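You operate a simulated robot arm through the tools that you are given. There is no shell and no other tool. Be economical: measure what you need, move in short steps, check, and stop when the job is done.

The job below is to be done with a simulated robot arm. You get a single attempt, and the scene is never put back.

## Task
Pump the day tank up to the 60 L mark.
Fine: Open the yellow air release tap and the black-grip fill valve for it, and shut both after. Where these are worked on the way, their far stop is far enough and under half their travel is too little: yellow air release tap.

The check looks at the end state, three seconds after you hand in, the way a careful person would. Anything else that was tipped, shoved, dropped, spilled or broken makes it a failure.

## Robot
A 7-joint arm with a two-finger parallel gripper on a trunk, on a base that drives. Base frame: it is fixed to the floor where the robot stands at the start and does not move with it; the origin is under the middle of the robot, x ahead of it, y to its left, z up; the surface under the hand at the start is at about z = 1.331. Readings come in m, degrees, newtons and seconds.
With the tool pointing down near the work surface it reaches from about 0.24 to 0.64 m from the robot's upright axis, wherever it stands. Its first joint turns from -166.0 to 166.0 degrees. Places, roughly: black-grip tank lever [0.4, -0.3, 1]; blue-grip tank lever [0.6, 0.5, 1.3]; red-grip tank lever [0.6, 0.3, 1.3]; sample tap [0.5, 0.3, 0.8]; yellow air release tap [0.5, 0, 1.3]; yellow-grip tank lever [0.6, 0.4, 1.1]. Payload 1.57 kg.
The tool frame sits at the grasp point between the pads (the TCP): z along the fingers, y along the line on which they close. The tips reach 0.03 m beyond it. The gripper opens to 0.08 m. The fingers are 0.017 m wide and 0.012 m thick; the gripper's body (0.04 by 0.082 m) begins 0.08 m behind the TCP.
Orientation is that of the tool frame in the base frame, as [roll, pitch, yaw] about the fixed x, y, z axes, in that order (R = Rz(yaw) Ry(pitch) Rx(roll)). With the fingers straight down and closing along the base's y, the tool's x points along the base's -x, its y along +y and its z along -z.

## Interface
- The arm moves only by the tool send_rows. Its argument "rows" is a list of rows, each an object of numbers (a shift or turn left out is 0, a gripper value left out holds the last): "gripper": the closure in counts, from 0 (fully open) to 255 (shut); "tx", "ty", "tz": the shift along the tool's x, y, z in units of 20 mm (1.0 is 20 mm); "rx", "ry", "rz": the turn, a rotation vector about the tool's x, y, z in units of 4 degrees (1.0 is 4 degrees). In form: [{"gripper": .., "tx": .., "ty": .., "tz": .., "rx": .., "ry": .., "rz": ..}, ...]. A call has 1 to 12 rows; each row shifts and turns the commanded pose from where the row before left it, along the tool's axes as they then stand. A call with a number of a shift or a turn outside -1 to 1 is refused whole. Each row takes 0.2 s and may step no farther than 0.05 m and 8.6 degrees from the row before; otherwise, or with a gripper value out of range, the whole call is refused. Where a pose cannot be reached the arm comes as near as it can. A force on the tool above 70 N (or 10 N above the force at the start of the call, whichever is more), or a blocked arm, ends the call early, and 0.2 s more pass. The fingers move at their own pace (about 0.072 m/s each) and stop on an object; they squeeze with about 33 N. The grip force told is the motor's: it shows also when the fingers shut on nothing. Time passes only in rows, and 0.2 s behind the last, so rows that do not move let the fingers close. It gives the time, the measured TCP pose, the force on the tool (base axes), the opening and the grip force at its end, in the units of the frame above (readings bear some noise), with the torque about the TCP (base axes, N m) and any sound that the robot's microphone picked up, and new pictures: "pictures" is both (left out), scene, wrist or none.
- Cameras (640 x 400 px; columns grow to the right, rows downward): "scene" is now at [0.2586, -0.0089, 1.638]; the picture's right is [-0.10, -1.00, 0.00], its down [-0.54, 0.05, -0.84] and it looks along [0.83, -0.08, -0.55] (base axes); focal length 214 px, centre (320, 200). "wrist" rides on the gripper at [0.072, -0.007, -0.122] in the tool frame; the picture's right is [0.09, 1.00, 0.00], its down [-0.84, 0.08, -0.54] and it looks along [-0.54, 0.05, 0.84] (tool axes); focal length 238 px, centre (320, 200). There is no depth. A picture from a camera that has moved, and an enlarged one, comes with that camera's place and axes in the base frame and with its lens.
- slide_trunk(by): slides the trunk up (or, below 0, down) by that many m; the arm and the scene camera ride with it, the base frame stays. It gives what a move gives, with no picture.
- base_move(legs): drives the robot by 1 to 6 legs, each [ahead, left, turn to the left] in m, m and degrees, along the robot's own axes; the way and the turn of a leg run together, so that a leg with both is an arc; at most 1.5 m and 180 degrees a leg. The arm and the cameras ride along, it lands a little off, and it stops where it bumps. It gives what a move gives, and a new picture of the scene camera.
- turn_head(pan, tilt): turns the head with the scene camera to pan (to the left, within 86 degrees either way) and tilt (down, from -29 to 69), counted from straight ahead of the robot. It gives what a move gives, and a new picture of the scene camera.
- zoom(camera, box): a new picture of the part [left, top, right, bottom] of that camera's present view, enlarged. No time passes.
- hand_in(): hands the job in; it is judged then, once.

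Go step by step. Nothing tells you exact positions but the pictures and the camera data: compare them with the known pose of the tool, close in by small moves and look again before you grip or let go. The budget is 120 turns and 260 pictures, counting those below and the enlarged ones. Unless the task says otherwise, let go and move clear before handing in, and close with one line.

The tools are called as a command line: name --argument value ..., lists and objects as JSON in quotes. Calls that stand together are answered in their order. send_rows: Moves the arm, as the interface text tells. Its arguments: {"type":"object","properties":{"rows":{"type":"array","items":{"type":"object","properties":{"gripper":{"type":"number"},"tx":{"type":"number"},"ty":{"type":"number"},"tz":{"type":"number"},"rx":{"type":"number"},"ry":{"type":"number"},"rz":{"type":"number"}}}},"pictures":{"type":"string","enum":["both","scene","wrist","none"]}},"required":["rows"]} The other tools are called the same way: slide_trunk (by) slides the trunk up or down; base_move (legs) drives the base; turn_head (pan, tilt) turns the head that bears the scene camera; zoom (camera, box) takes an enlarged picture of a part of a camera's view; hand_in () hands the job in.

At the start:

```text
time_s: 0.0
position: [0.4964, 0.0163, 1.5228]
orientation: [179.9, 0.0, -180.0]
ft_force: [0.3, 0.0, 0.2]
moment: [0.01, 0.01, -0.01]
opening: 0.0801
gripper_force: 0.1
trunk travel left (down, up): [-0.85, 0.14]
robot x, y, heading: [0.002, 0.0029, 0.3]
head pan, tilt: [-5.6, 33.2]
```

scene: 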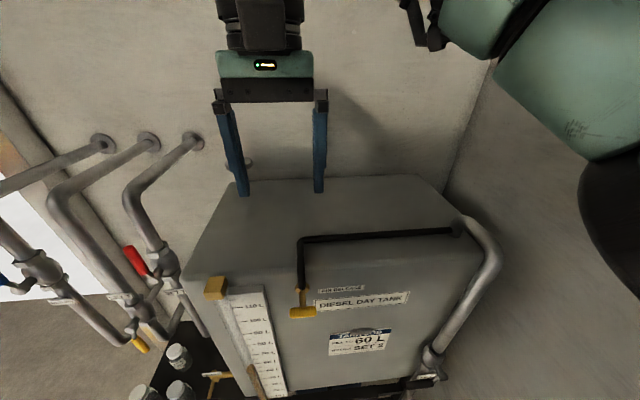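
wrist: 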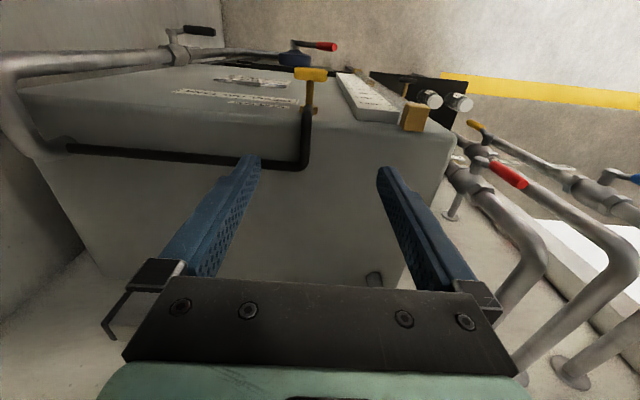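

I see the day tank with a level scale, the yellow air release tap at its front, and several pipes. I'll look closer at details before moving.

zoom --camera "scene" --box '[180, 200, 500, 400]'

zoom --camera "wrist" --box '[140, 10, 520, 170]'

turn_head --pan -30 --tilt 60

turn_head --pan 30 --tilt 50

```text
2.00 times, centred on (340, 300) of scene
camera zoom: at [0.2586, -0.0089, 1.638], right [-0.1, -1.0, 0.0], down [-0.54, 0.05, -0.84], along [0.83, -0.08, -0.55], focal length 429 px, centre (280, 0)
```

zoom: 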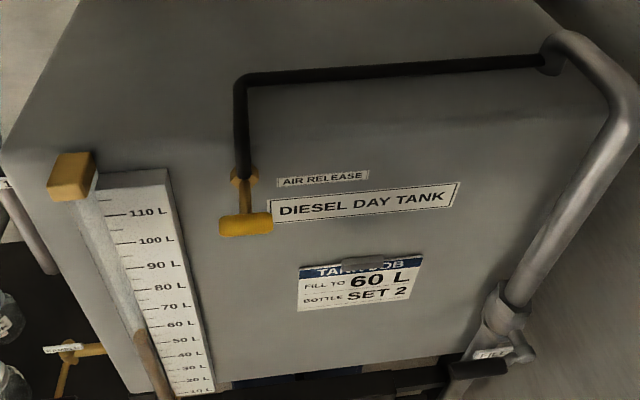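

```text
1.68 times, centred on (330, 90) of wrist
camera zoom: at [0.4241, 0.0086, 1.6461], right [-0.09, 1.0, 0.0], down [0.84, 0.08, 0.54], along [0.54, 0.05, -0.84], focal length 401 px, centre (303, 385)
```

zoom: 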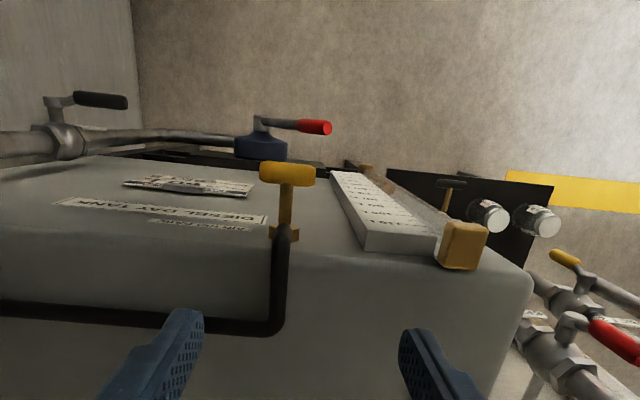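

```text
time_s: 0.9
position: [0.4947, 0.0166, 1.5238]
orientation: [179.9, -0.1, -180.0]
ft_force: [0.2, 0.1, 0.6]
moment: [0.0, 0.0, 0.0]
opening: 0.08
gripper_force: 0.0
trunk travel left (down, up): [-0.85, 0.14]
robot x, y, heading: [0.0023, 0.0018, -0.0]
head pan, tilt: [-30.0, 60.0]
camera scene: at [0.2278, -0.0334, 1.6009], right [-0.5, -0.87, 0.0], down [-0.75, 0.43, -0.5], along [0.43, -0.25, -0.87], focal length 214 px, centre (320, 200)
```

scene: 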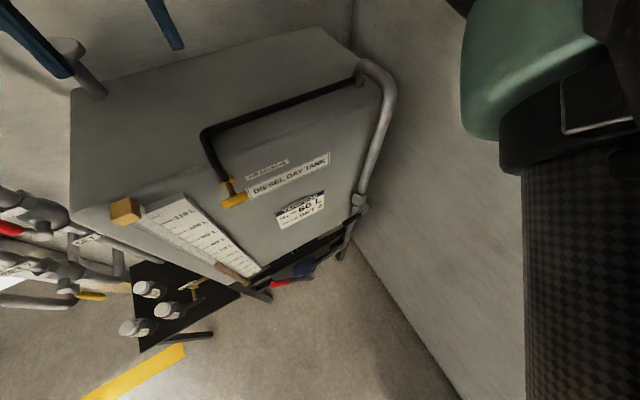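

```text
time_s: 2.2
position: [0.4951, 0.0162, 1.524]
orientation: [-180.0, 0.0, -180.0]
ft_force: [-0.1, 0.2, 0.4]
moment: [-0.02, 0.04, 0.0]
opening: 0.0802
gripper_force: 0.1
trunk travel left (down, up): [-0.85, 0.14]
robot x, y, heading: [0.0054, 0.0016, -0.3]
head pan, tilt: [30.0, 50.0]
camera scene: at [0.2367, 0.0383, 1.6134], right [0.5, -0.87, 0.0], down [-0.66, -0.38, -0.64], along [0.56, 0.32, -0.77], focal length 214 px, centre (320, 200)
```

scene: 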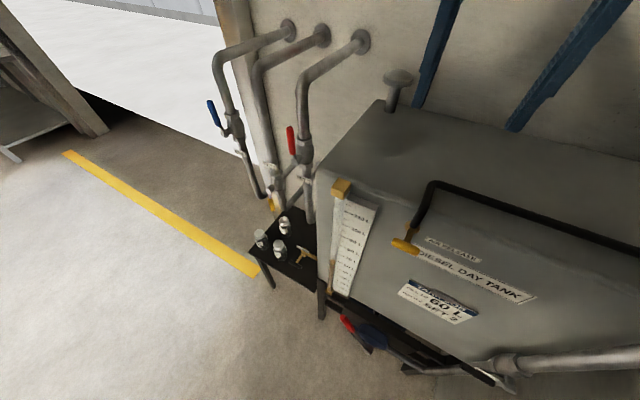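

The pump seems to be below the tank (blue body, red handle). I'll zoom and then look around behind before backing off.

zoom --camera "scene" --box '[240, 170, 540, 400]'

turn_head --pan 0 --tilt 69

turn_head --pan 86 --tilt 35

turn_head --pan -86 --tilt 35

```text
1.74 times, centred on (390, 285) of scene
camera zoom: at [0.2367, 0.0383, 1.6134], right [0.5, -0.87, 0.0], down [-0.66, -0.38, -0.64], along [0.56, 0.32, -0.77], focal length 373 px, centre (198, 52)
```

zoom: 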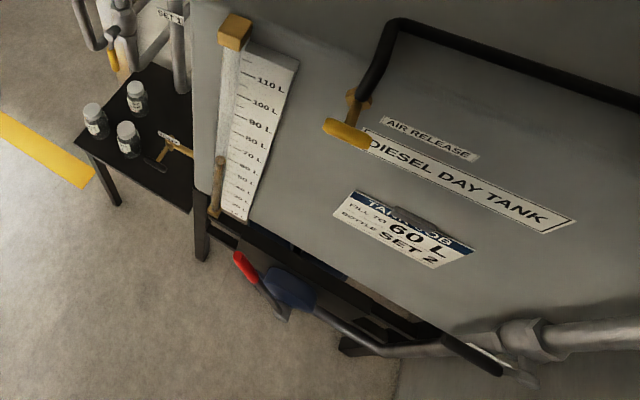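

```text
time_s: 3.2
position: [0.4941, 0.0162, 1.5239]
orientation: [-179.9, 0.1, -180.0]
ft_force: [-0.9, 0.3, -0.3]
moment: [-0.01, 0.02, -0.01]
opening: 0.0799
gripper_force: 0.1
trunk travel left (down, up): [-0.85, 0.14]
robot x, y, heading: [-0.0006, -0.0045, 0.3]
head pan, tilt: [0.0, 68.8]
camera scene: at [0.226, 0.0, 1.5915], right [0.0, -1.0, 0.0], down [-0.93, 0.0, -0.36], along [0.36, 0.0, -0.93], focal length 214 px, centre (320, 200)
```

scene: 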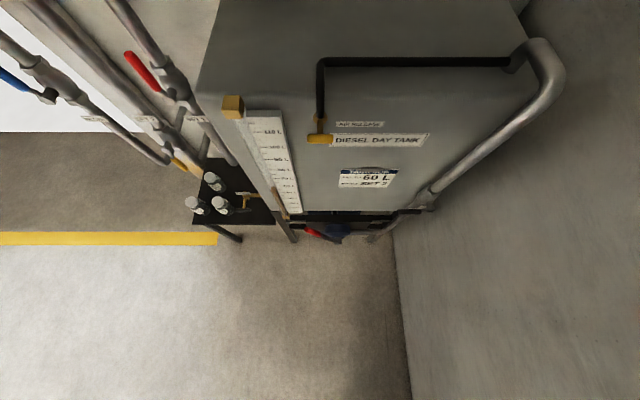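

```text
time_s: 4.8
position: [0.495, 0.0162, 1.5243]
orientation: [180.0, -0.1, -179.9]
ft_force: [-0.2, 0.3, -1.0]
moment: [0.0, 0.04, 0.01]
opening: 0.0802
gripper_force: 0.0
trunk travel left (down, up): [-0.85, 0.14]
robot x, y, heading: [0.0022, -0.0024, -0.0]
head pan, tilt: [85.9, 35.0]
camera scene: at [0.1763, 0.0877, 1.6351], right [1.0, -0.07, 0.0], down [-0.04, -0.57, -0.82], along [0.06, 0.82, -0.57], focal length 214 px, centre (320, 200)
```

scene: 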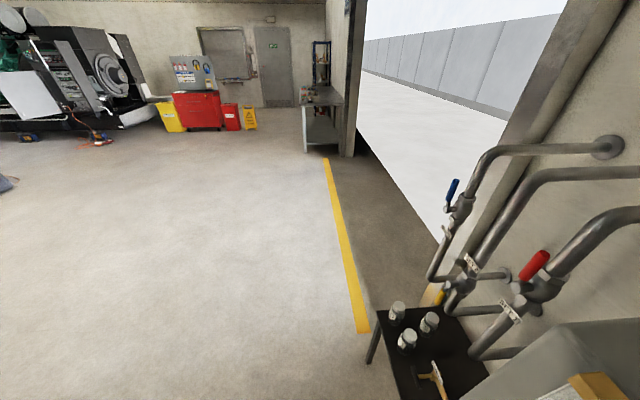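

```text
time_s: 7.4
position: [0.4952, 0.0161, 1.5217]
orientation: [-179.9, 0.0, -179.9]
ft_force: [0.2, 0.0, 0.1]
moment: [-0.03, 0.01, 0.02]
opening: 0.08
gripper_force: 0.0
trunk travel left (down, up): [-0.85, 0.14]
robot x, y, heading: [0.0, 0.001, -0.0]
head pan, tilt: [-85.9, 35.0]
camera scene: at [0.1763, -0.0879, 1.6352], right [-1.0, -0.07, 0.0], down [-0.04, 0.57, -0.82], along [0.06, -0.82, -0.57], focal length 214 px, centre (320, 200)
```

scene: 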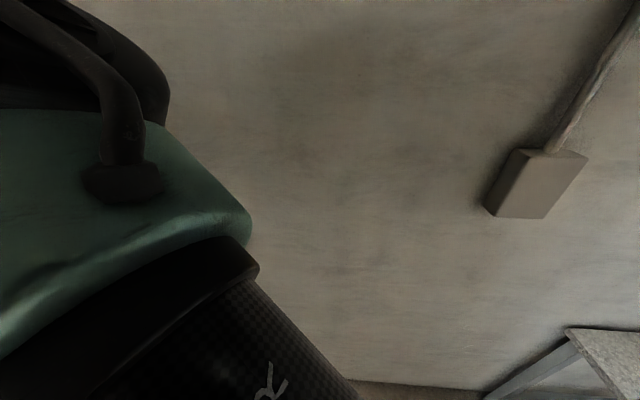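

Space behind looks clear. I back off 0.7 m and look at the front of the tank and the pump.

base_move --legs '[[-0.7, 0, 0]]'

turn_head --pan 0 --tilt 45

```text
time_s: 10.4
position: [-0.0667, 0.0163, 1.5266]
orientation: [180.0, 0.4, 180.0]
ft_force: [-0.1, 0.8, 0.3]
moment: [0.02, -0.07, 0.01]
opening: 0.0801
gripper_force: 0.1
trunk travel left (down, up): [-0.85, 0.14]
robot x, y, heading: [-0.5576, -0.0021, -0.1]
head pan, tilt: [-85.9, 35.0]
stopped in leg 1: the robot was blocked; the commanded pose is now the measured one
camera scene: at [-0.3865, -0.0875, 1.6361], right [-1.0, -0.07, 0.0], down [-0.04, 0.57, -0.82], along [0.06, -0.82, -0.57], focal length 214 px, centre (320, 200)
```

scene: 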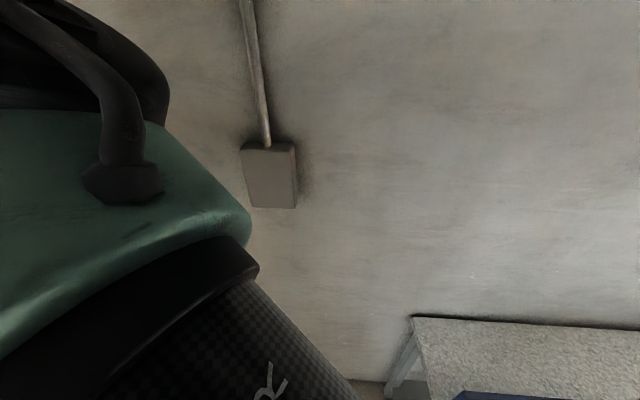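

```text
time_s: 12.0
position: [-0.0613, 0.0165, 1.5235]
orientation: [-179.9, 0.0, 180.0]
ft_force: [-0.1, -0.3, -0.3]
moment: [-0.02, -0.04, 0.04]
opening: 0.08
gripper_force: 0.1
trunk travel left (down, up): [-0.85, 0.14]
robot x, y, heading: [-0.558, 0.0003, 0.1]
head pan, tilt: [0.0, 45.0]
camera scene: at [-0.3049, 0.0002, 1.6204], right [0.0, -1.0, 0.0], down [-0.71, 0.0, -0.71], along [0.71, 0.0, -0.71], focal length 214 px, centre (320, 200)
```

scene: 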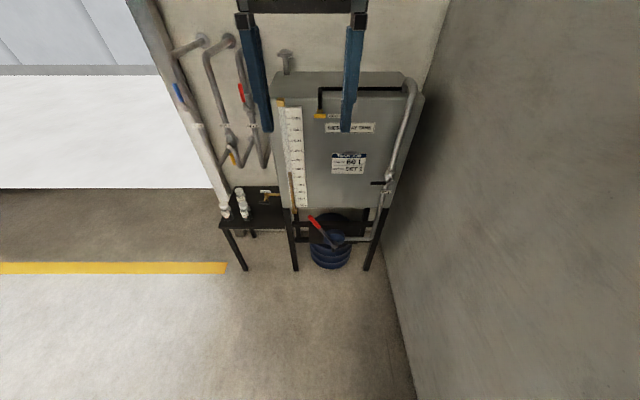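

Bumped something behind, stopped. The hand pump with a red lever stands under the tank on a blue drum. I zoom in on it.

zoom --camera "scene" --box '[270, 170, 420, 275]'

zoom --camera "scene" --box '[260, 70, 430, 190]'

zoom --camera "scene" --box '[160, 30, 320, 280]'

```text
3.81 times, centred on (345, 222) of scene
camera zoom: at [-0.3049, 0.0002, 1.6204], right [0.0, -1.0, 0.0], down [-0.71, 0.0, -0.71], along [0.71, 0.0, -0.71], focal length 817 px, centre (225, 114)
```

zoom: 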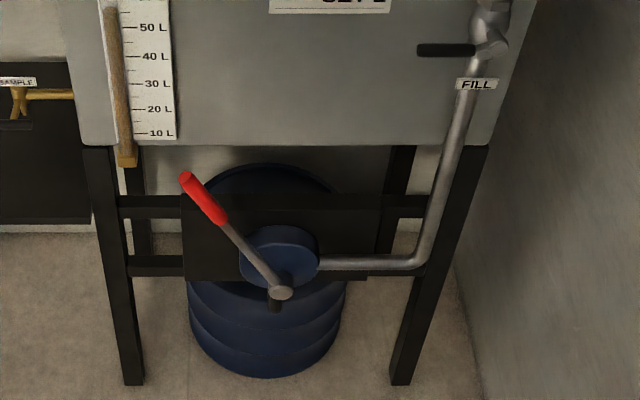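

```text
3.33 times, centred on (345, 130) of scene
camera zoom: at [-0.3049, 0.0002, 1.6204], right [0.0, -1.0, 0.0], down [-0.71, 0.0, -0.71], along [0.71, 0.0, -0.71], focal length 715 px, centre (237, 433)
```

zoom: 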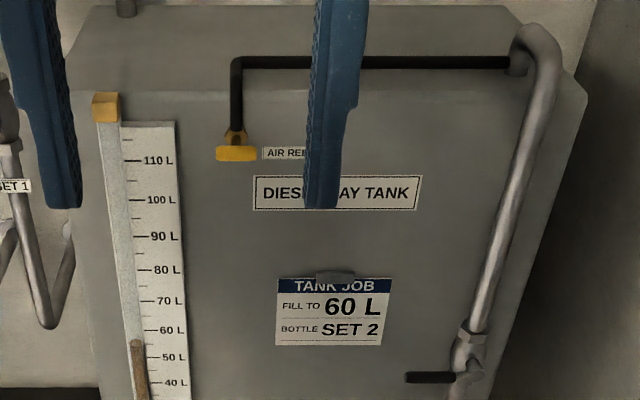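

```text
1.60 times, centred on (240, 155) of scene
camera zoom: at [-0.3049, 0.0002, 1.6204], right [0.0, -1.0, 0.0], down [-0.71, 0.0, -0.71], along [0.71, 0.0, -0.71], focal length 343 px, centre (448, 272)
```

zoom: 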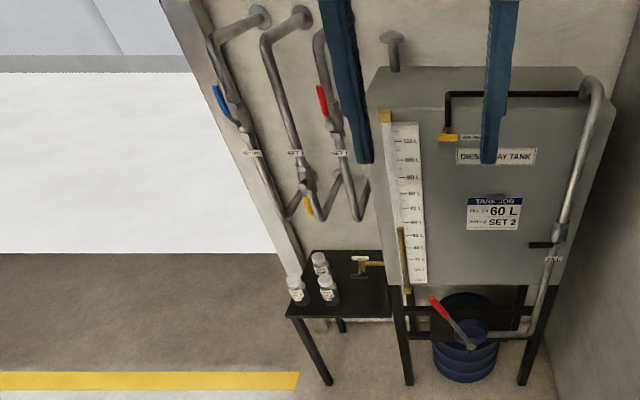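

The tap grip is about (0.456, 0, 1.286), the pump's red grip about (0.43, 0.03, 0.71), and the pump lever pivots about the x direction. I turn the tool to point forward.

send_rows --rows '[{"ry": -1}, {"ry": -1}, {"ry": -1}, {"ry": -1}, {"ry": -1}, {"ry": -1}, {"ry": -1}, {"ry": -1}, {"ry": -1}, {"ry": -1}, {"ry": -1}, {"ry": -1}]' --pictures "none"

send_rows --rows '[{"ry": -1}, {"ry": -1}, {"ry": -1}, {"ry": -1}, {"ry": -1}, {"ry": -1}, {"ry": -1}, {"ry": -1}, {"ry": -1}, {"ry": -1}, {"ry": -0.5}]'

```text
time_s: 14.6
position: [-0.0604, 0.0163, 1.5247]
orientation: [-180.0, 48.1, 179.8]
ft_force: [-0.8, 0.0, 1.0]
moment: [0.01, -0.01, 0.0]
opening: 0.08
gripper_force: 0.0
trunk travel left (down, up): [-0.85, 0.14]
robot x, y, heading: [-0.5576, 0.0027, 0.1]
head pan, tilt: [0.0, 45.0]
```

```text
time_s: 17.0
position: [-0.0506, 0.017, 1.5261]
orientation: [179.7, 88.0, 179.6]
ft_force: [0.4, 0.0, -0.5]
moment: [0.02, -0.01, -0.03]
opening: 0.0802
gripper_force: 0.1
out of reach, approached as far as the arm can: row 9, 10
trunk travel left (down, up): [-0.85, 0.14]
robot x, y, heading: [-0.554, -0.0028, -0.1]
head pan, tilt: [0.0, 45.0]
camera scene: at [-0.3047, 0.0002, 1.6204], right [0.0, -1.0, 0.0], down [-0.71, 0.0, -0.71], along [0.71, 0.0, -0.71], focal length 214 px, centre (320, 200)
camera wrist: at [-0.1733, 0.01, 1.4595], right [0.0, 1.0, -0.09], down [-0.51, 0.08, 0.85], along [0.86, 0.05, 0.51], focal length 238 px, centre (320, 200)
```

scene: 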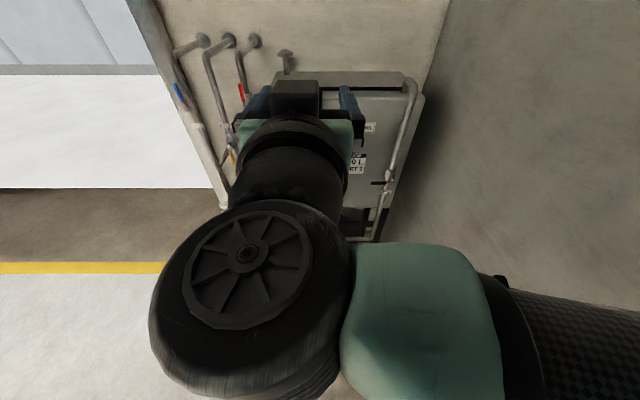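
wrist: 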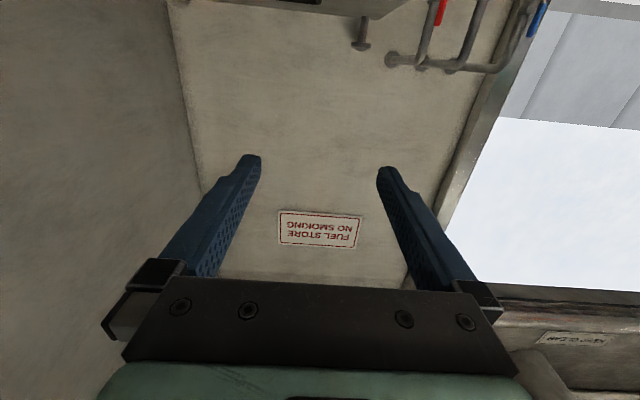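

Forward pose works. Now roll 90° so the fingers close vertically, backing nothing up; then lower the trunk to tap height.

send_rows --rows '[{"tz": 1, "rz": 1}, {"tz": 1, "rz": 1}, {"rz": 1}, {"rz": 1}, {"rz": 1}, {"rz": 1}, {"rz": 1}, {"rz": 1}, {"rz": 1}, {"rz": 1}, {"rz": 1}, {"rz": 1}]' --pictures "none"

send_rows --rows '[{"rz": 1}, {"rz": 1}, {"rz": 1}, {"rz": 1}, {"rz": 1}, {"rz": 1}, {"rz": 1}, {"rz": 1}, {"rz": 1}, {"rz": 1}, {"rz": 0.5}]' --pictures "none"

slide_trunk --by -0.23

turn_head --pan 0 --tilt 20

zoom --camera "wrist" --box '[0, 0, 640, 400]'

```text
time_s: 19.6
position: [-0.0299, 0.0169, 1.5254]
orientation: [93.0, 45.9, 92.0]
ft_force: [0.6, 0.6, 0.6]
moment: [-0.02, 0.0, 0.02]
opening: 0.0799
gripper_force: 0.3
out of reach, approached as far as the arm can: row 1
trunk travel left (down, up): [-0.85, 0.14]
robot x, y, heading: [-0.555, -0.0, -0.1]
head pan, tilt: [0.0, 45.0]
```

```text
time_s: 22.0
position: [-0.0303, 0.0158, 1.526]
orientation: [92.0, 4.0, 90.1]
ft_force: [0.2, -0.4, -0.1]
moment: [-0.01, 0.0, 0.01]
opening: 0.08
gripper_force: 0.1
trunk travel left (down, up): [-0.85, 0.14]
robot x, y, heading: [-0.5559, 0.0005, 0.1]
head pan, tilt: [0.0, 45.0]
```

```text
time_s: 24.4
position: [-0.0297, 0.0167, 1.2966]
orientation: [92.0, 4.0, 90.1]
ft_force: [-0.2, 0.2, -0.2]
moment: [-0.01, 0.01, 0.02]
opening: 0.08
gripper_force: 0.1
trunk travel left (down, up): [-0.62, 0.37]
robot x, y, heading: [-0.5529, 0.0017, 0.2]
head pan, tilt: [0.0, 45.0]
```

```text
time_s: 25.3
position: [-0.0297, 0.0169, 1.2965]
orientation: [92.1, 4.0, 90.0]
ft_force: [-0.3, -0.5, -0.4]
moment: [-0.01, 0.0, -0.05]
opening: 0.0797
gripper_force: 0.0
trunk travel left (down, up): [-0.62, 0.37]
robot x, y, heading: [-0.5569, 0.0019, 0.1]
head pan, tilt: [0.0, 20.0]
camera scene: at [-0.2928, 0.0003, 1.4289], right [0.0, -1.0, 0.0], down [-0.34, 0.0, -0.94], along [0.94, 0.0, -0.34], focal length 214 px, centre (320, 200)
```

scene: 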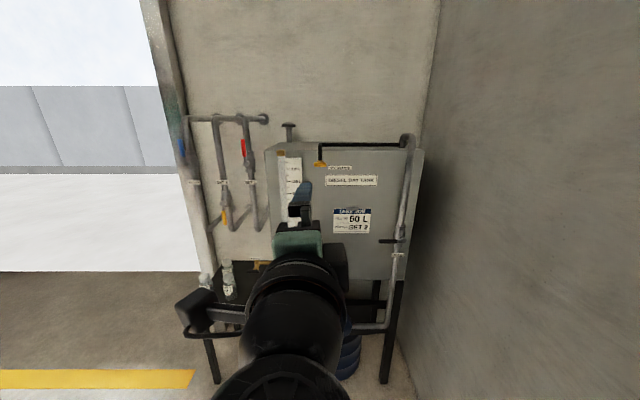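

```text
1.00 times, centred on (320, 200) of wrist (not enlarged: the box is as wide or as high as the picture)
camera zoom: at [-0.1519, 0.0874, 1.2899], right [0.04, 0.16, 0.99], down [-0.54, -0.83, 0.15], along [0.84, -0.54, 0.06], focal length 238 px, centre (320, 200)
```

zoom: 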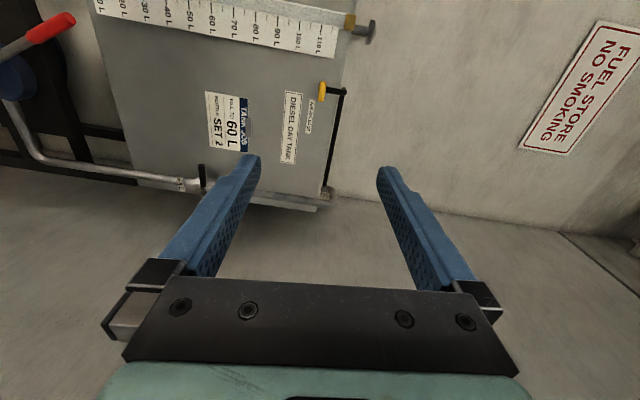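

Orientation is within a few degrees. I zoom on the tap and valve from this level view.

zoom --camera "scene" --box '[255, 130, 435, 270]'

zoom --camera "wrist" --box '[280, 40, 380, 140]'

zoom --camera "wrist" --box '[0, 0, 240, 220]'

```text
2.86 times, centred on (345, 200) of scene
camera zoom: at [-0.2928, 0.0003, 1.4289], right [0.0, -1.0, 0.0], down [-0.34, 0.0, -0.94], along [0.94, 0.0, -0.34], focal length 613 px, centre (249, 200)
```

zoom: 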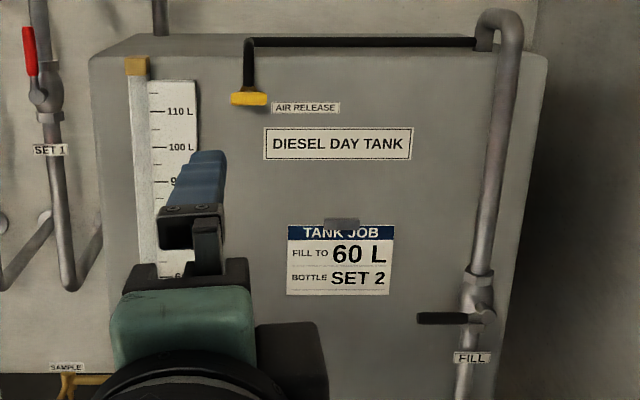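

```text
4.00 times, centred on (330, 90) of wrist
camera zoom: at [-0.1519, 0.0874, 1.2899], right [0.04, 0.16, 0.99], down [-0.54, -0.83, 0.15], along [0.84, -0.54, 0.06], focal length 953 px, centre (280, 640)
```

zoom: 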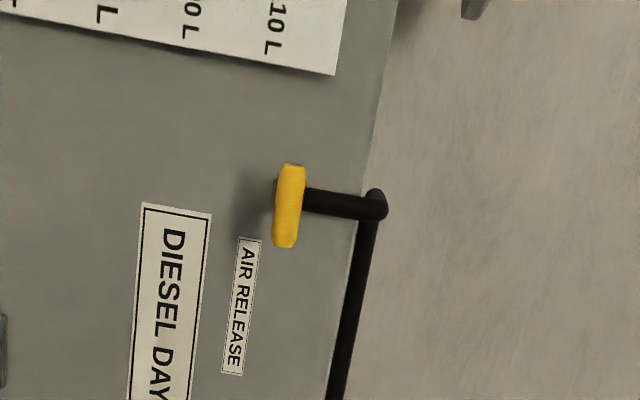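

```text
1.82 times, centred on (120, 110) of wrist
camera zoom: at [-0.1519, 0.0874, 1.2899], right [0.04, 0.16, 0.99], down [-0.54, -0.83, 0.15], along [0.84, -0.54, 0.06], focal length 433 px, centre (684, 364)
```

zoom: 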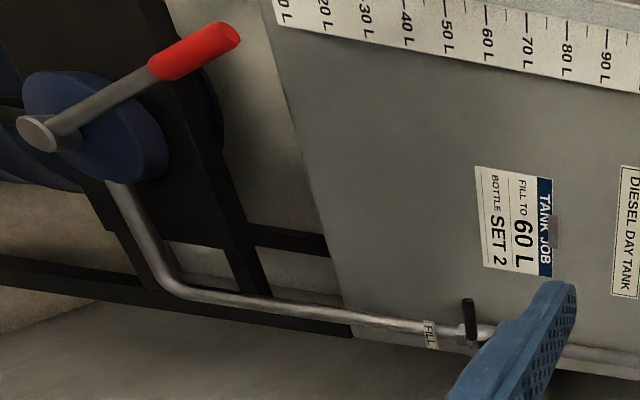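

I correct the small tool tilt, then drive forward 0.38 m toward the tap.

send_rows --rows '[{"rx": -0.5, "rz": 1, "tx": -0.8}]' --pictures "none"

base_move --legs '[[0.38, 0, 0]]'

zoom --camera "wrist" --box '[0, 0, 640, 400]'

```text
time_s: 25.7
position: [-0.0304, 0.0166, 1.2976]
orientation: [92.1, 4.0, 90.1]
ft_force: [0.1, 0.5, -0.6]
moment: [-0.05, -0.02, 0.04]
opening: 0.08
gripper_force: 0.1
out of reach, approached as far as the arm can: row 1
trunk travel left (down, up): [-0.62, 0.37]
robot x, y, heading: [-0.554, -0.0016, 0.1]
head pan, tilt: [0.0, 20.0]
```

```text
time_s: 28.1
position: [0.3463, 0.0154, 1.2964]
orientation: [92.1, 4.0, 89.9]
ft_force: [0.1, -0.7, -0.1]
moment: [-0.01, -0.02, 0.03]
opening: 0.0801
gripper_force: 0.0
trunk travel left (down, up): [-0.62, 0.37]
robot x, y, heading: [-0.1776, -0.0014, -0.0]
head pan, tilt: [0.0, 20.0]
camera scene: at [0.0835, -0.0006, 1.4289], right [0.0, -1.0, 0.0], down [-0.34, 0.0, -0.94], along [0.94, 0.0, -0.34], focal length 214 px, centre (320, 200)
```

scene: 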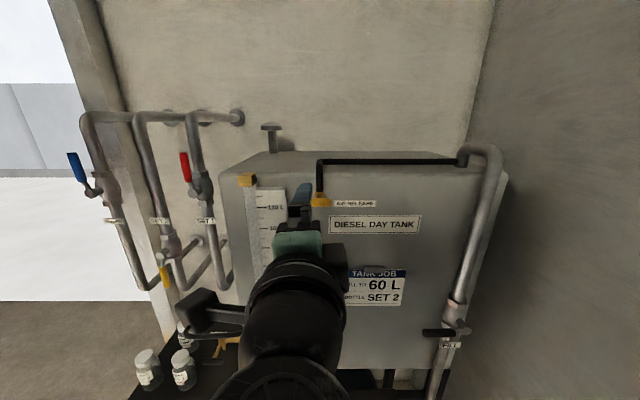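

```text
1.00 times, centred on (320, 200) of wrist (not enlarged: the box is as wide or as high as the picture)
camera zoom: at [0.2245, 0.0862, 1.2898], right [0.04, 0.16, 0.99], down [-0.54, -0.83, 0.15], along [0.84, -0.54, 0.06], focal length 238 px, centre (320, 200)
```

zoom: 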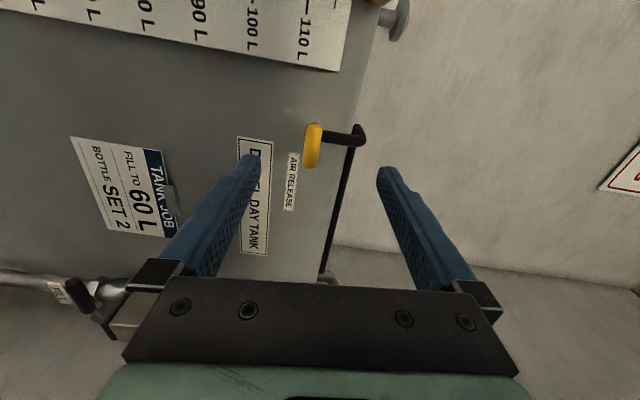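

Grip is centred slightly below between the fingers. I extend forward with corrections.

send_rows --rows '[{"tz": 1}, {"tz": 1, "rz": 1, "rx": -0.5}, {"tz": 0.5, "tx": -0.6}]' --pictures "wrist"

```text
time_s: 28.9
position: [0.3754, 0.0009, 1.2964]
orientation: [92.4, 3.9, 89.9]
ft_force: [-0.6, 0.1, 0.1]
moment: [-0.03, 0.03, 0.02]
opening: 0.0802
gripper_force: 0.0
out of reach, approached as far as the arm can: row 2
trunk travel left (down, up): [-0.62, 0.37]
robot x, y, heading: [-0.179, 0.0008, -0.1]
head pan, tilt: [0.0, 20.0]
camera wrist: at [0.2537, 0.0728, 1.29], right [0.04, 0.16, 0.99], down [-0.54, -0.83, 0.16], along [0.84, -0.54, 0.05], focal length 238 px, centre (320, 200)
```

wrist: 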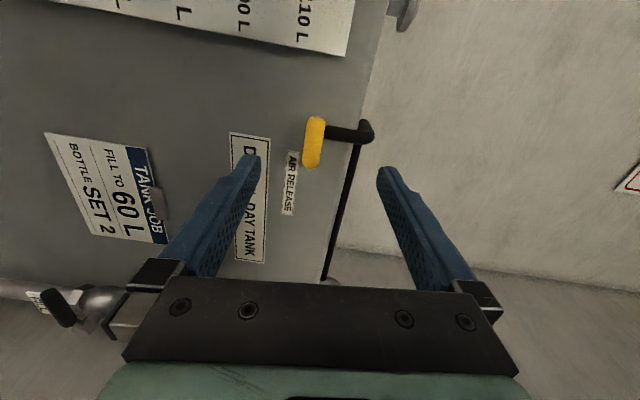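

I test whether the roll correction alone is possible.

send_rows --rows '[{"rz": 0.5}]' --pictures "none"

send_rows --rows '[{"rx": -0.5}]' --pictures "none"

```text
time_s: 29.3
position: [0.3749, 0.0016, 1.2966]
orientation: [92.4, 4.0, 89.9]
ft_force: [-0.5, 0.2, 0.3]
moment: [0.01, 0.0, 0.01]
opening: 0.0802
gripper_force: 0.1
trunk travel left (down, up): [-0.62, 0.37]
robot x, y, heading: [-0.1801, 0.0011, -0.2]
head pan, tilt: [0.0, 20.0]
```

```text
time_s: 29.7
position: [0.375, 0.0015, 1.296]
orientation: [92.3, 4.1, 90.0]
ft_force: [-0.8, 0.6, 0.2]
moment: [0.0, -0.03, 0.02]
opening: 0.0801
gripper_force: 0.1
out of reach, approached as far as the arm can: row 1
trunk travel left (down, up): [-0.62, 0.37]
robot x, y, heading: [-0.1802, 0.0007, -0.1]
head pan, tilt: [0.0, 20.0]
```

send_rows --rows '[{"rz": 1}, {"rz": 1}, {"rz": 1}]' --pictures "none"

```text
time_s: 30.5
position: [0.376, 0.0023, 1.2956]
orientation: [92.4, -8.2, 89.3]
ft_force: [-0.7, -1.4, 0.1]
moment: [-0.01, -0.03, 0.0]
opening: 0.0802
gripper_force: 0.2
trunk travel left (down, up): [-0.62, 0.37]
robot x, y, heading: [-0.1813, 0.0026, 0.1]
head pan, tilt: [0.0, 20.0]
```

Roll works. I level the roll, lower slightly and advance to straddle the tap grip.

send_rows --rows '[{"rz": -1, "ty": -0.35}, {"rz": -1, "tz": 0.5}, {"tz": 1}, {"tz": 1}]'

```text
time_s: 31.5
position: [0.3851, 0.0029, 1.2969]
orientation: [92.6, -4.0, 89.5]
ft_force: [-0.1, 0.8, 0.3]
moment: [-0.01, 0.0, 0.01]
opening: 0.08
gripper_force: 0.0
out of reach, approached as far as the arm can: row 1, 3, 4
trunk travel left (down, up): [-0.62, 0.37]
robot x, y, heading: [-0.1845, -0.0029, -0.0]
head pan, tilt: [0.0, 20.0]
camera scene: at [0.0831, -0.0006, 1.429], right [0.0, -1.0, 0.0], down [-0.34, 0.0, -0.94], along [0.94, 0.0, -0.34], focal length 214 px, centre (320, 200)
camera wrist: at [0.2654, 0.0755, 1.3006], right [0.04, 0.02, 1.0], down [-0.55, -0.84, 0.04], along [0.84, -0.55, -0.03], focal length 238 px, centre (320, 200)
```

scene: 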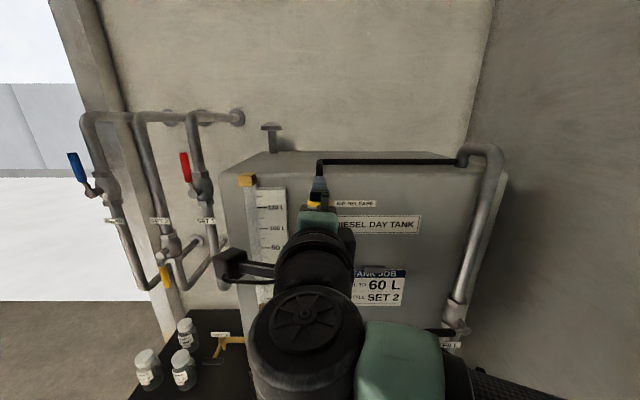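
wrist: 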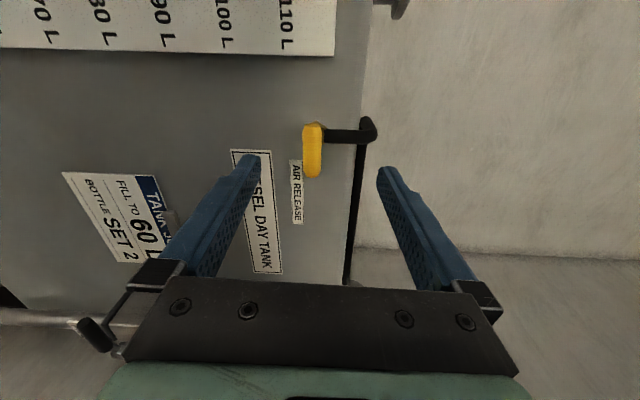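

The forward reach is limited by a wrist joint here. I try with the arm higher relative to the trunk: lower the trunk 0.12 and raise the hand.

slide_trunk --by -0.12

send_rows --rows '[{"ty": 1}, {"ty": 1}, {"ty": 1}, {"ty": 1}, {"ty": 1}, {"ty": 0.6}, {"rx": -0.6}]' --pictures "none"

```text
time_s: 33.0
position: [0.3866, 0.0036, 1.1768]
orientation: [92.5, -4.0, 89.5]
ft_force: [-0.2, 0.5, -0.4]
moment: [-0.03, 0.0, 0.02]
opening: 0.0802
gripper_force: 0.0
trunk travel left (down, up): [-0.5, 0.49]
robot x, y, heading: [-0.1777, -0.0006, -0.0]
head pan, tilt: [0.0, 20.0]
```

```text
time_s: 34.6
position: [0.391, -0.0055, 1.288]
orientation: [90.2, -3.9, 89.5]
ft_force: [-0.4, 0.5, -0.6]
moment: [0.01, 0.0, 0.02]
opening: 0.0802
gripper_force: 0.1
trunk travel left (down, up): [-0.5, 0.49]
robot x, y, heading: [-0.1788, -0.0005, -0.1]
head pan, tilt: [0.0, 20.0]
```

That freed the wrist. Now level roll and advance over the grip.

send_rows --rows '[{"rz": -1, "tx": 0.35}, {"tz": 1}, {"tz": 1}, {"tz": 0.7}]'

```text
time_s: 35.6
position: [0.4459, 0.0038, 1.2887]
orientation: [90.1, -0.1, 89.6]
ft_force: [0.4, 0.1, -1.0]
moment: [0.0, -0.01, -0.02]
opening: 0.0799
gripper_force: 0.1
trunk travel left (down, up): [-0.5, 0.49]
robot x, y, heading: [-0.181, 0.0001, -0.0]
head pan, tilt: [0.0, 20.0]
camera scene: at [0.0832, -0.0006, 1.309], right [0.0, -1.0, 0.0], down [-0.34, 0.0, -0.94], along [0.94, 0.0, -0.34], focal length 214 px, centre (320, 200)
camera wrist: at [0.3248, 0.0749, 1.2824], right [0.0, 0.09, 1.0], down [-0.55, -0.83, 0.08], along [0.84, -0.55, 0.05], focal length 238 px, centre (320, 200)
```

scene: 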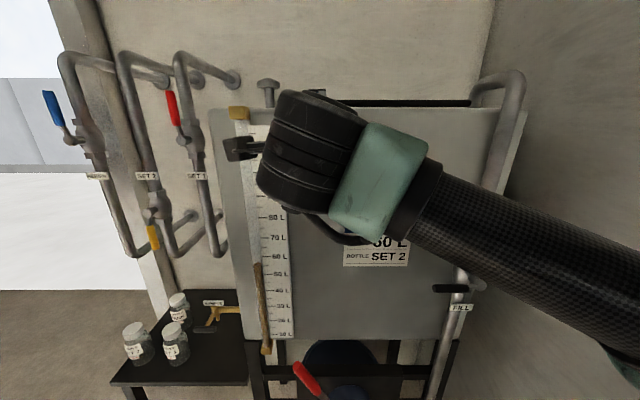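
wrist: 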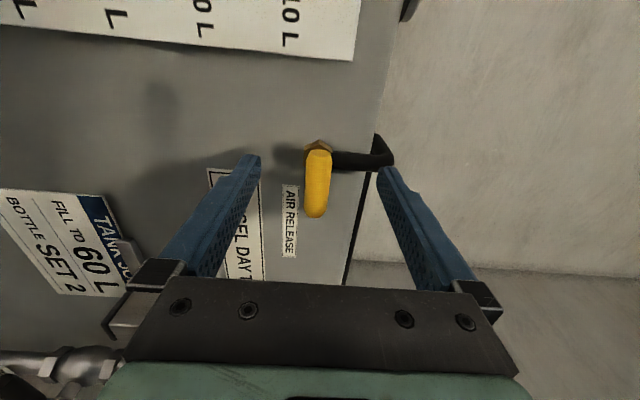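

The bar lies right at the TCP projection. Close the gripper.

send_rows --rows '[{"gripper": 255}, {}, {}, {}]' --pictures "wrist"

```text
time_s: 36.6
position: [0.4455, 0.0024, 1.2865]
orientation: [90.4, 0.0, 89.5]
ft_force: [-5.2, -0.4, -8.8]
moment: [0.01, 0.09, -0.15]
opening: 0.0138
gripper_force: 30.1
trunk travel left (down, up): [-0.5, 0.49]
robot x, y, heading: [-0.1792, 0.0002, 0.1]
head pan, tilt: [0.0, 20.0]
camera wrist: at [0.3246, 0.0748, 1.2813], right [0.01, 0.09, 1.0], down [-0.55, -0.83, 0.08], along [0.84, -0.55, 0.04], focal length 238 px, centre (320, 200)
```

wrist: 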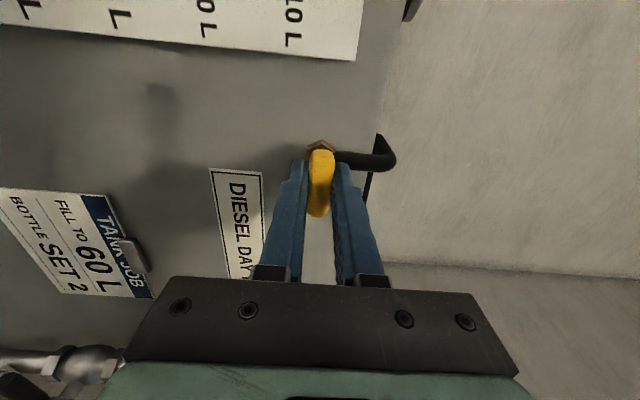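

Gripped. I try turning counter-clockwise (rz negative) a little and watch the torque.

send_rows --rows '[{"rz": -1}, {"rz": -1}, {"rz": -1}, {"rz": -1}]' --pictures "wrist"

```text
time_s: 37.6
position: [0.4448, 0.0022, 1.2862]
orientation: [90.4, 16.1, 89.7]
ft_force: [-13.1, 1.2, -20.7]
moment: [0.07, 0.04, -0.71]
opening: 0.0138
gripper_force: 30.1
trunk travel left (down, up): [-0.5, 0.49]
robot x, y, heading: [-0.1776, -0.0011, -0.0]
head pan, tilt: [0.0, 20.0]
camera wrist: at [0.3243, 0.0698, 1.2612], right [0.01, 0.36, 0.93], down [-0.55, -0.78, 0.31], along [0.84, -0.51, 0.19], focal length 238 px, centre (320, 200)
```

wrist: 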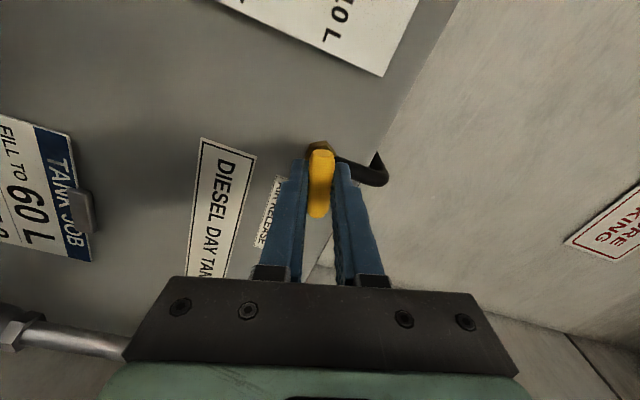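

The bar turns freely with the hand. Continue to turn, with a small relief of the side force.

send_rows --rows '[{"rz": -1, "ty": -0.12, "tz": -0.1}, {"rz": -1, "ty": -0.05}, {"rz": -1}, {"rz": -1}, {"rz": -1}, {"rz": -1}]' --pictures "none"

```text
time_s: 39.0
position: [0.4451, 0.0007, 1.286]
orientation: [90.2, 40.1, 89.6]
ft_force: [14.2, 6.4, 4.4]
moment: [0.01, -0.33, -0.3]
opening: 0.0138
gripper_force: 30.1
trunk travel left (down, up): [-0.5, 0.49]
robot x, y, heading: [-0.1795, -0.0034, 0.1]
head pan, tilt: [0.0, 20.0]
```

send_rows --rows '[{"rz": -1, "tz": 0.05}, {"rz": -1}, {"rz": -1}, {"rz": -1}, {"rz": -1}, {"rz": -1}]' --pictures "wrist"

```text
time_s: 40.4
position: [0.4449, 0.0013, 1.2851]
orientation: [90.3, 64.1, 89.9]
ft_force: [9.3, 4.9, 4.6]
moment: [0.01, -0.7, -0.31]
opening: 0.0136
gripper_force: 30.1
trunk travel left (down, up): [-0.5, 0.49]
robot x, y, heading: [-0.1805, -0.0013, -0.0]
head pan, tilt: [0.0, 20.0]
camera wrist: at [0.324, 0.0269, 1.2177], right [0.01, 0.94, 0.35], down [-0.54, -0.29, 0.79], along [0.84, -0.2, 0.51], focal length 238 px, centre (320, 200)
```

wrist: 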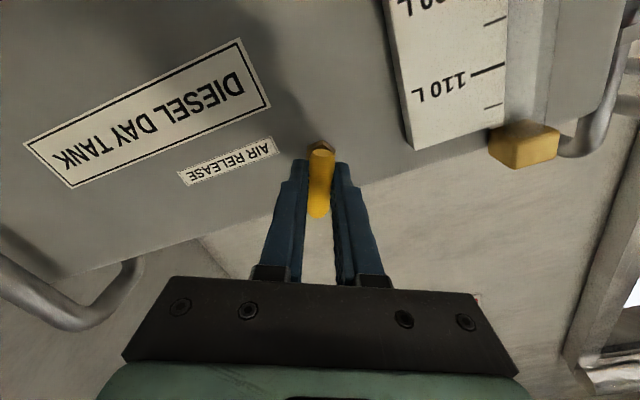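

Still following. Continue to the far stop.

send_rows --rows '[{"rz": -1}, {"rz": -1}, {"rz": -1}, {"rz": -1}, {"rz": -1}, {"rz": -1}]' --pictures "none"

send_rows --rows '[{"rz": -1}, {"rz": -0.5}]' --pictures "wrist"

```text
time_s: 41.8
position: [0.4434, 0.0016, 1.2724]
orientation: [102.5, 84.6, 103.3]
ft_force: [-5.5, 27.5, 24.9]
moment: [-0.35, -0.68, 0.35]
opening: 0.014
gripper_force: 29.9
trunk travel left (down, up): [-0.5, 0.49]
robot x, y, heading: [-0.1812, 0.0027, -0.0]
head pan, tilt: [0.0, 20.0]
```

```text
time_s: 42.4
position: [0.4438, -0.0002, 1.2684]
orientation: [157.7, 88.2, 158.5]
ft_force: [-7.3, 33.6, 24.2]
moment: [-0.22, -0.4, 0.4]
opening: 0.014
gripper_force: 30.6
trunk travel left (down, up): [-0.5, 0.49]
robot x, y, heading: [-0.1763, -0.001, -0.2]
head pan, tilt: [0.0, 20.0]
camera wrist: at [0.3216, -0.0086, 1.2005], right [-0.02, 1.0, -0.08], down [-0.52, 0.06, 0.85], along [0.85, 0.06, 0.52], focal length 238 px, centre (320, 200)
```

wrist: 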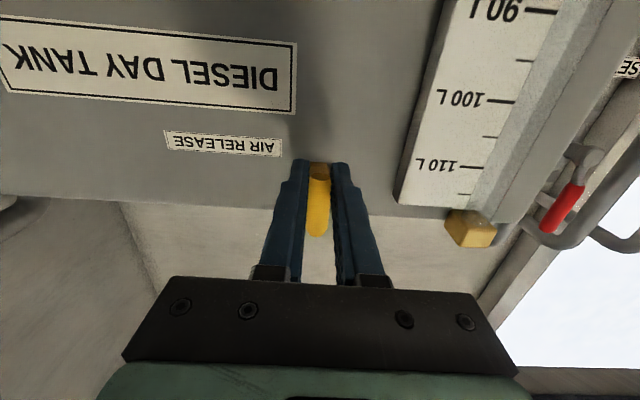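

Bar is now vertical (about 90° turned); I release and look.

send_rows --rows '[{"gripper": 0}, {}, {}]' --pictures "wrist"

```text
time_s: 43.4
position: [0.4501, -0.0189, 1.2584]
orientation: [152.8, 86.9, 151.9]
ft_force: [-0.1, 0.3, 0.8]
moment: [-0.02, 0.02, -0.02]
opening: 0.0799
gripper_force: 0.1
trunk travel left (down, up): [-0.5, 0.49]
robot x, y, heading: [-0.1808, -0.0014, 0.0]
head pan, tilt: [0.0, 20.0]
stopped in row 3: the arm was blocked; the commanded pose is now the measured one
camera wrist: at [0.3263, -0.022, 1.1932], right [0.01, 1.0, -0.07], down [-0.5, 0.06, 0.86], along [0.87, 0.02, 0.5], focal length 238 px, centre (320, 200)
```

wrist: 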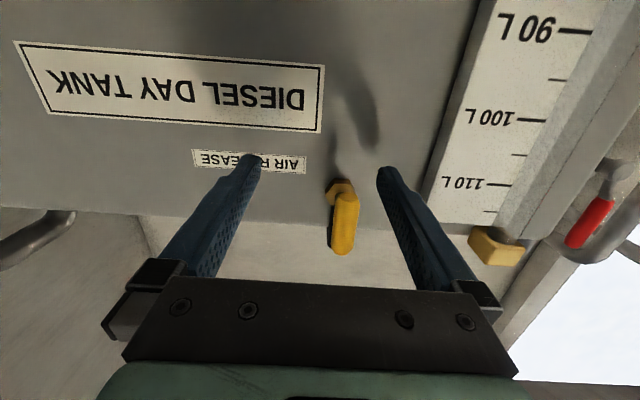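

The tap handle is vertical (open). I back straight off and look from the scene camera.

send_rows --rows '[{"tz": -1}, {"tz": -1}, {"tz": -1}]' --pictures "wrist"

base_move --legs '[[-0.15, 0, 0]]'

```text
time_s: 44.2
position: [0.3895, -0.0157, 1.2637]
orientation: [157.4, 87.3, 156.6]
ft_force: [0.1, 0.3, -0.1]
moment: [-0.01, 0.0, -0.07]
opening: 0.08
gripper_force: 0.2
trunk travel left (down, up): [-0.5, 0.49]
robot x, y, heading: [-0.1796, -0.0042, -0.3]
head pan, tilt: [0.0, 20.0]
camera wrist: at [0.2659, -0.02, 1.1988], right [0.01, 1.0, -0.07], down [-0.5, 0.07, 0.86], along [0.86, 0.03, 0.5], focal length 238 px, centre (320, 200)
```

wrist: 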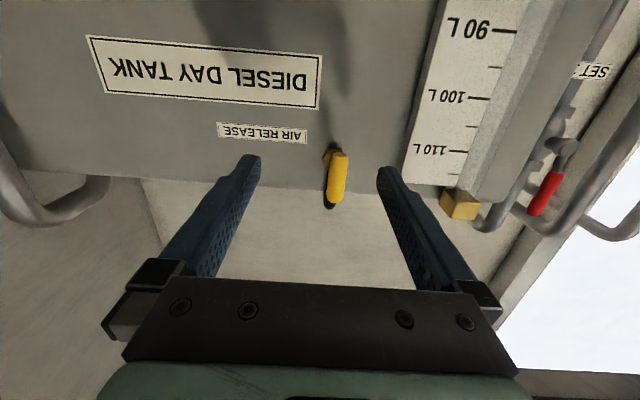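

```text
time_s: 45.6
position: [0.2426, -0.0165, 1.2641]
orientation: [156.7, 87.2, 155.8]
ft_force: [0.1, 0.3, 0.5]
moment: [0.01, 0.0, -0.02]
opening: 0.0799
gripper_force: 0.0
trunk travel left (down, up): [-0.5, 0.49]
robot x, y, heading: [-0.3235, -0.0004, -0.2]
head pan, tilt: [0.0, 20.0]
camera scene: at [-0.0661, -0.0006, 1.3092], right [0.0, -1.0, 0.0], down [-0.34, 0.0, -0.94], along [0.94, 0.0, -0.34], focal length 214 px, centre (320, 200)
```

scene: 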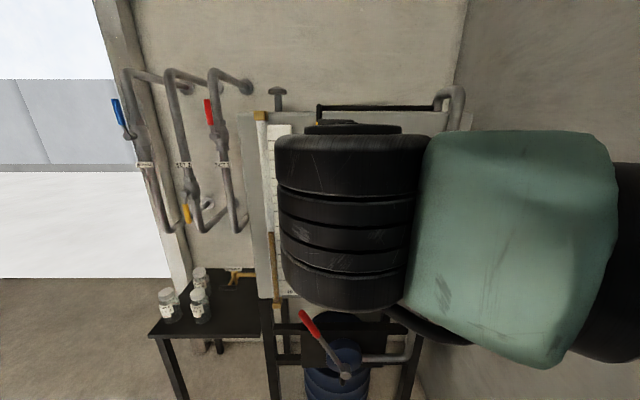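

Tap opened. Next the fill valve: its black grip is about (0.416, -0.257, 1.006), with the stem near y=-0.32. I shift the hand right with fingers closed, still 0.17 m short of the tank, and lower the trunk.

send_rows --rows '[{"gripper": 255, "ty": -1}, {"ty": -1}, {"ty": -1}, {"ty": -1}, {"ty": -1}, {"ty": -1}, {"ty": -1}, {"ty": -1}, {"ty": -1}, {"ty": -1}]' --pictures "none"

slide_trunk --by -0.29

turn_head --pan -20 --tilt 15

zoom --camera "wrist" --box '[0, 0, 640, 400]'

```text
time_s: 47.8
position: [0.2383, -0.2177, 1.2611]
orientation: [156.5, 87.1, 155.6]
ft_force: [-0.1, -1.0, 0.7]
moment: [0.05, 0.03, 0.03]
opening: 0.0
gripper_force: 20.9
trunk travel left (down, up): [-0.5, 0.49]
robot x, y, heading: [-0.3307, -0.0004, -0.2]
head pan, tilt: [0.0, 20.0]
```

```text
time_s: 50.7
position: [0.2386, -0.2172, 0.9712]
orientation: [157.0, 87.2, 156.1]
ft_force: [0.1, -0.1, -0.1]
moment: [-0.02, 0.02, 0.0]
opening: 0.0002
gripper_force: 21.5
trunk travel left (down, up): [-0.21, 0.78]
robot x, y, heading: [-0.328, 0.0028, 0.0]
head pan, tilt: [0.0, 20.0]
```

```text
time_s: 51.5
position: [0.2384, -0.2171, 0.9697]
orientation: [156.9, 87.3, 156.1]
ft_force: [0.1, -0.3, 0.1]
moment: [0.03, 0.02, 0.02]
opening: 0.0
gripper_force: 21.7
trunk travel left (down, up): [-0.21, 0.78]
robot x, y, heading: [-0.3277, 0.0011, -0.2]
head pan, tilt: [-20.0, 15.0]
camera scene: at [-0.0708, -0.0325, 1.0271], right [-0.34, -0.94, 0.0], down [-0.24, 0.09, -0.97], along [0.91, -0.33, -0.26], focal length 214 px, centre (320, 200)
```

scene: 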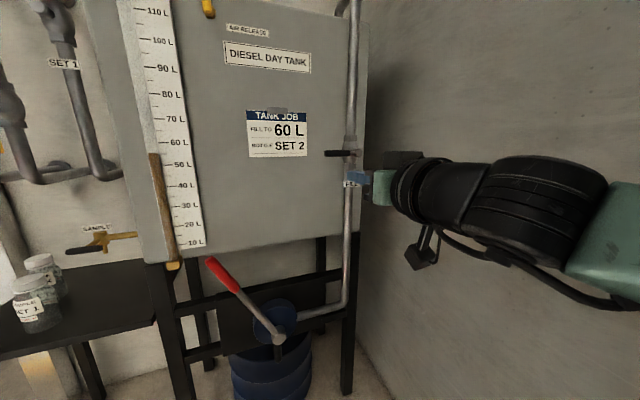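

```text
1.00 times, centred on (320, 200) of wrist (not enlarged: the box is as wide or as high as the picture)
camera zoom: at [0.1136, -0.2206, 0.9046], right [0.01, 1.0, -0.07], down [-0.5, 0.07, 0.86], along [0.86, 0.03, 0.5], focal length 238 px, centre (320, 200)
```

zoom: 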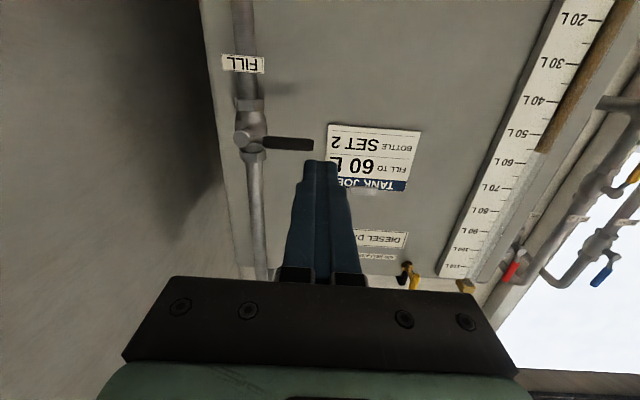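

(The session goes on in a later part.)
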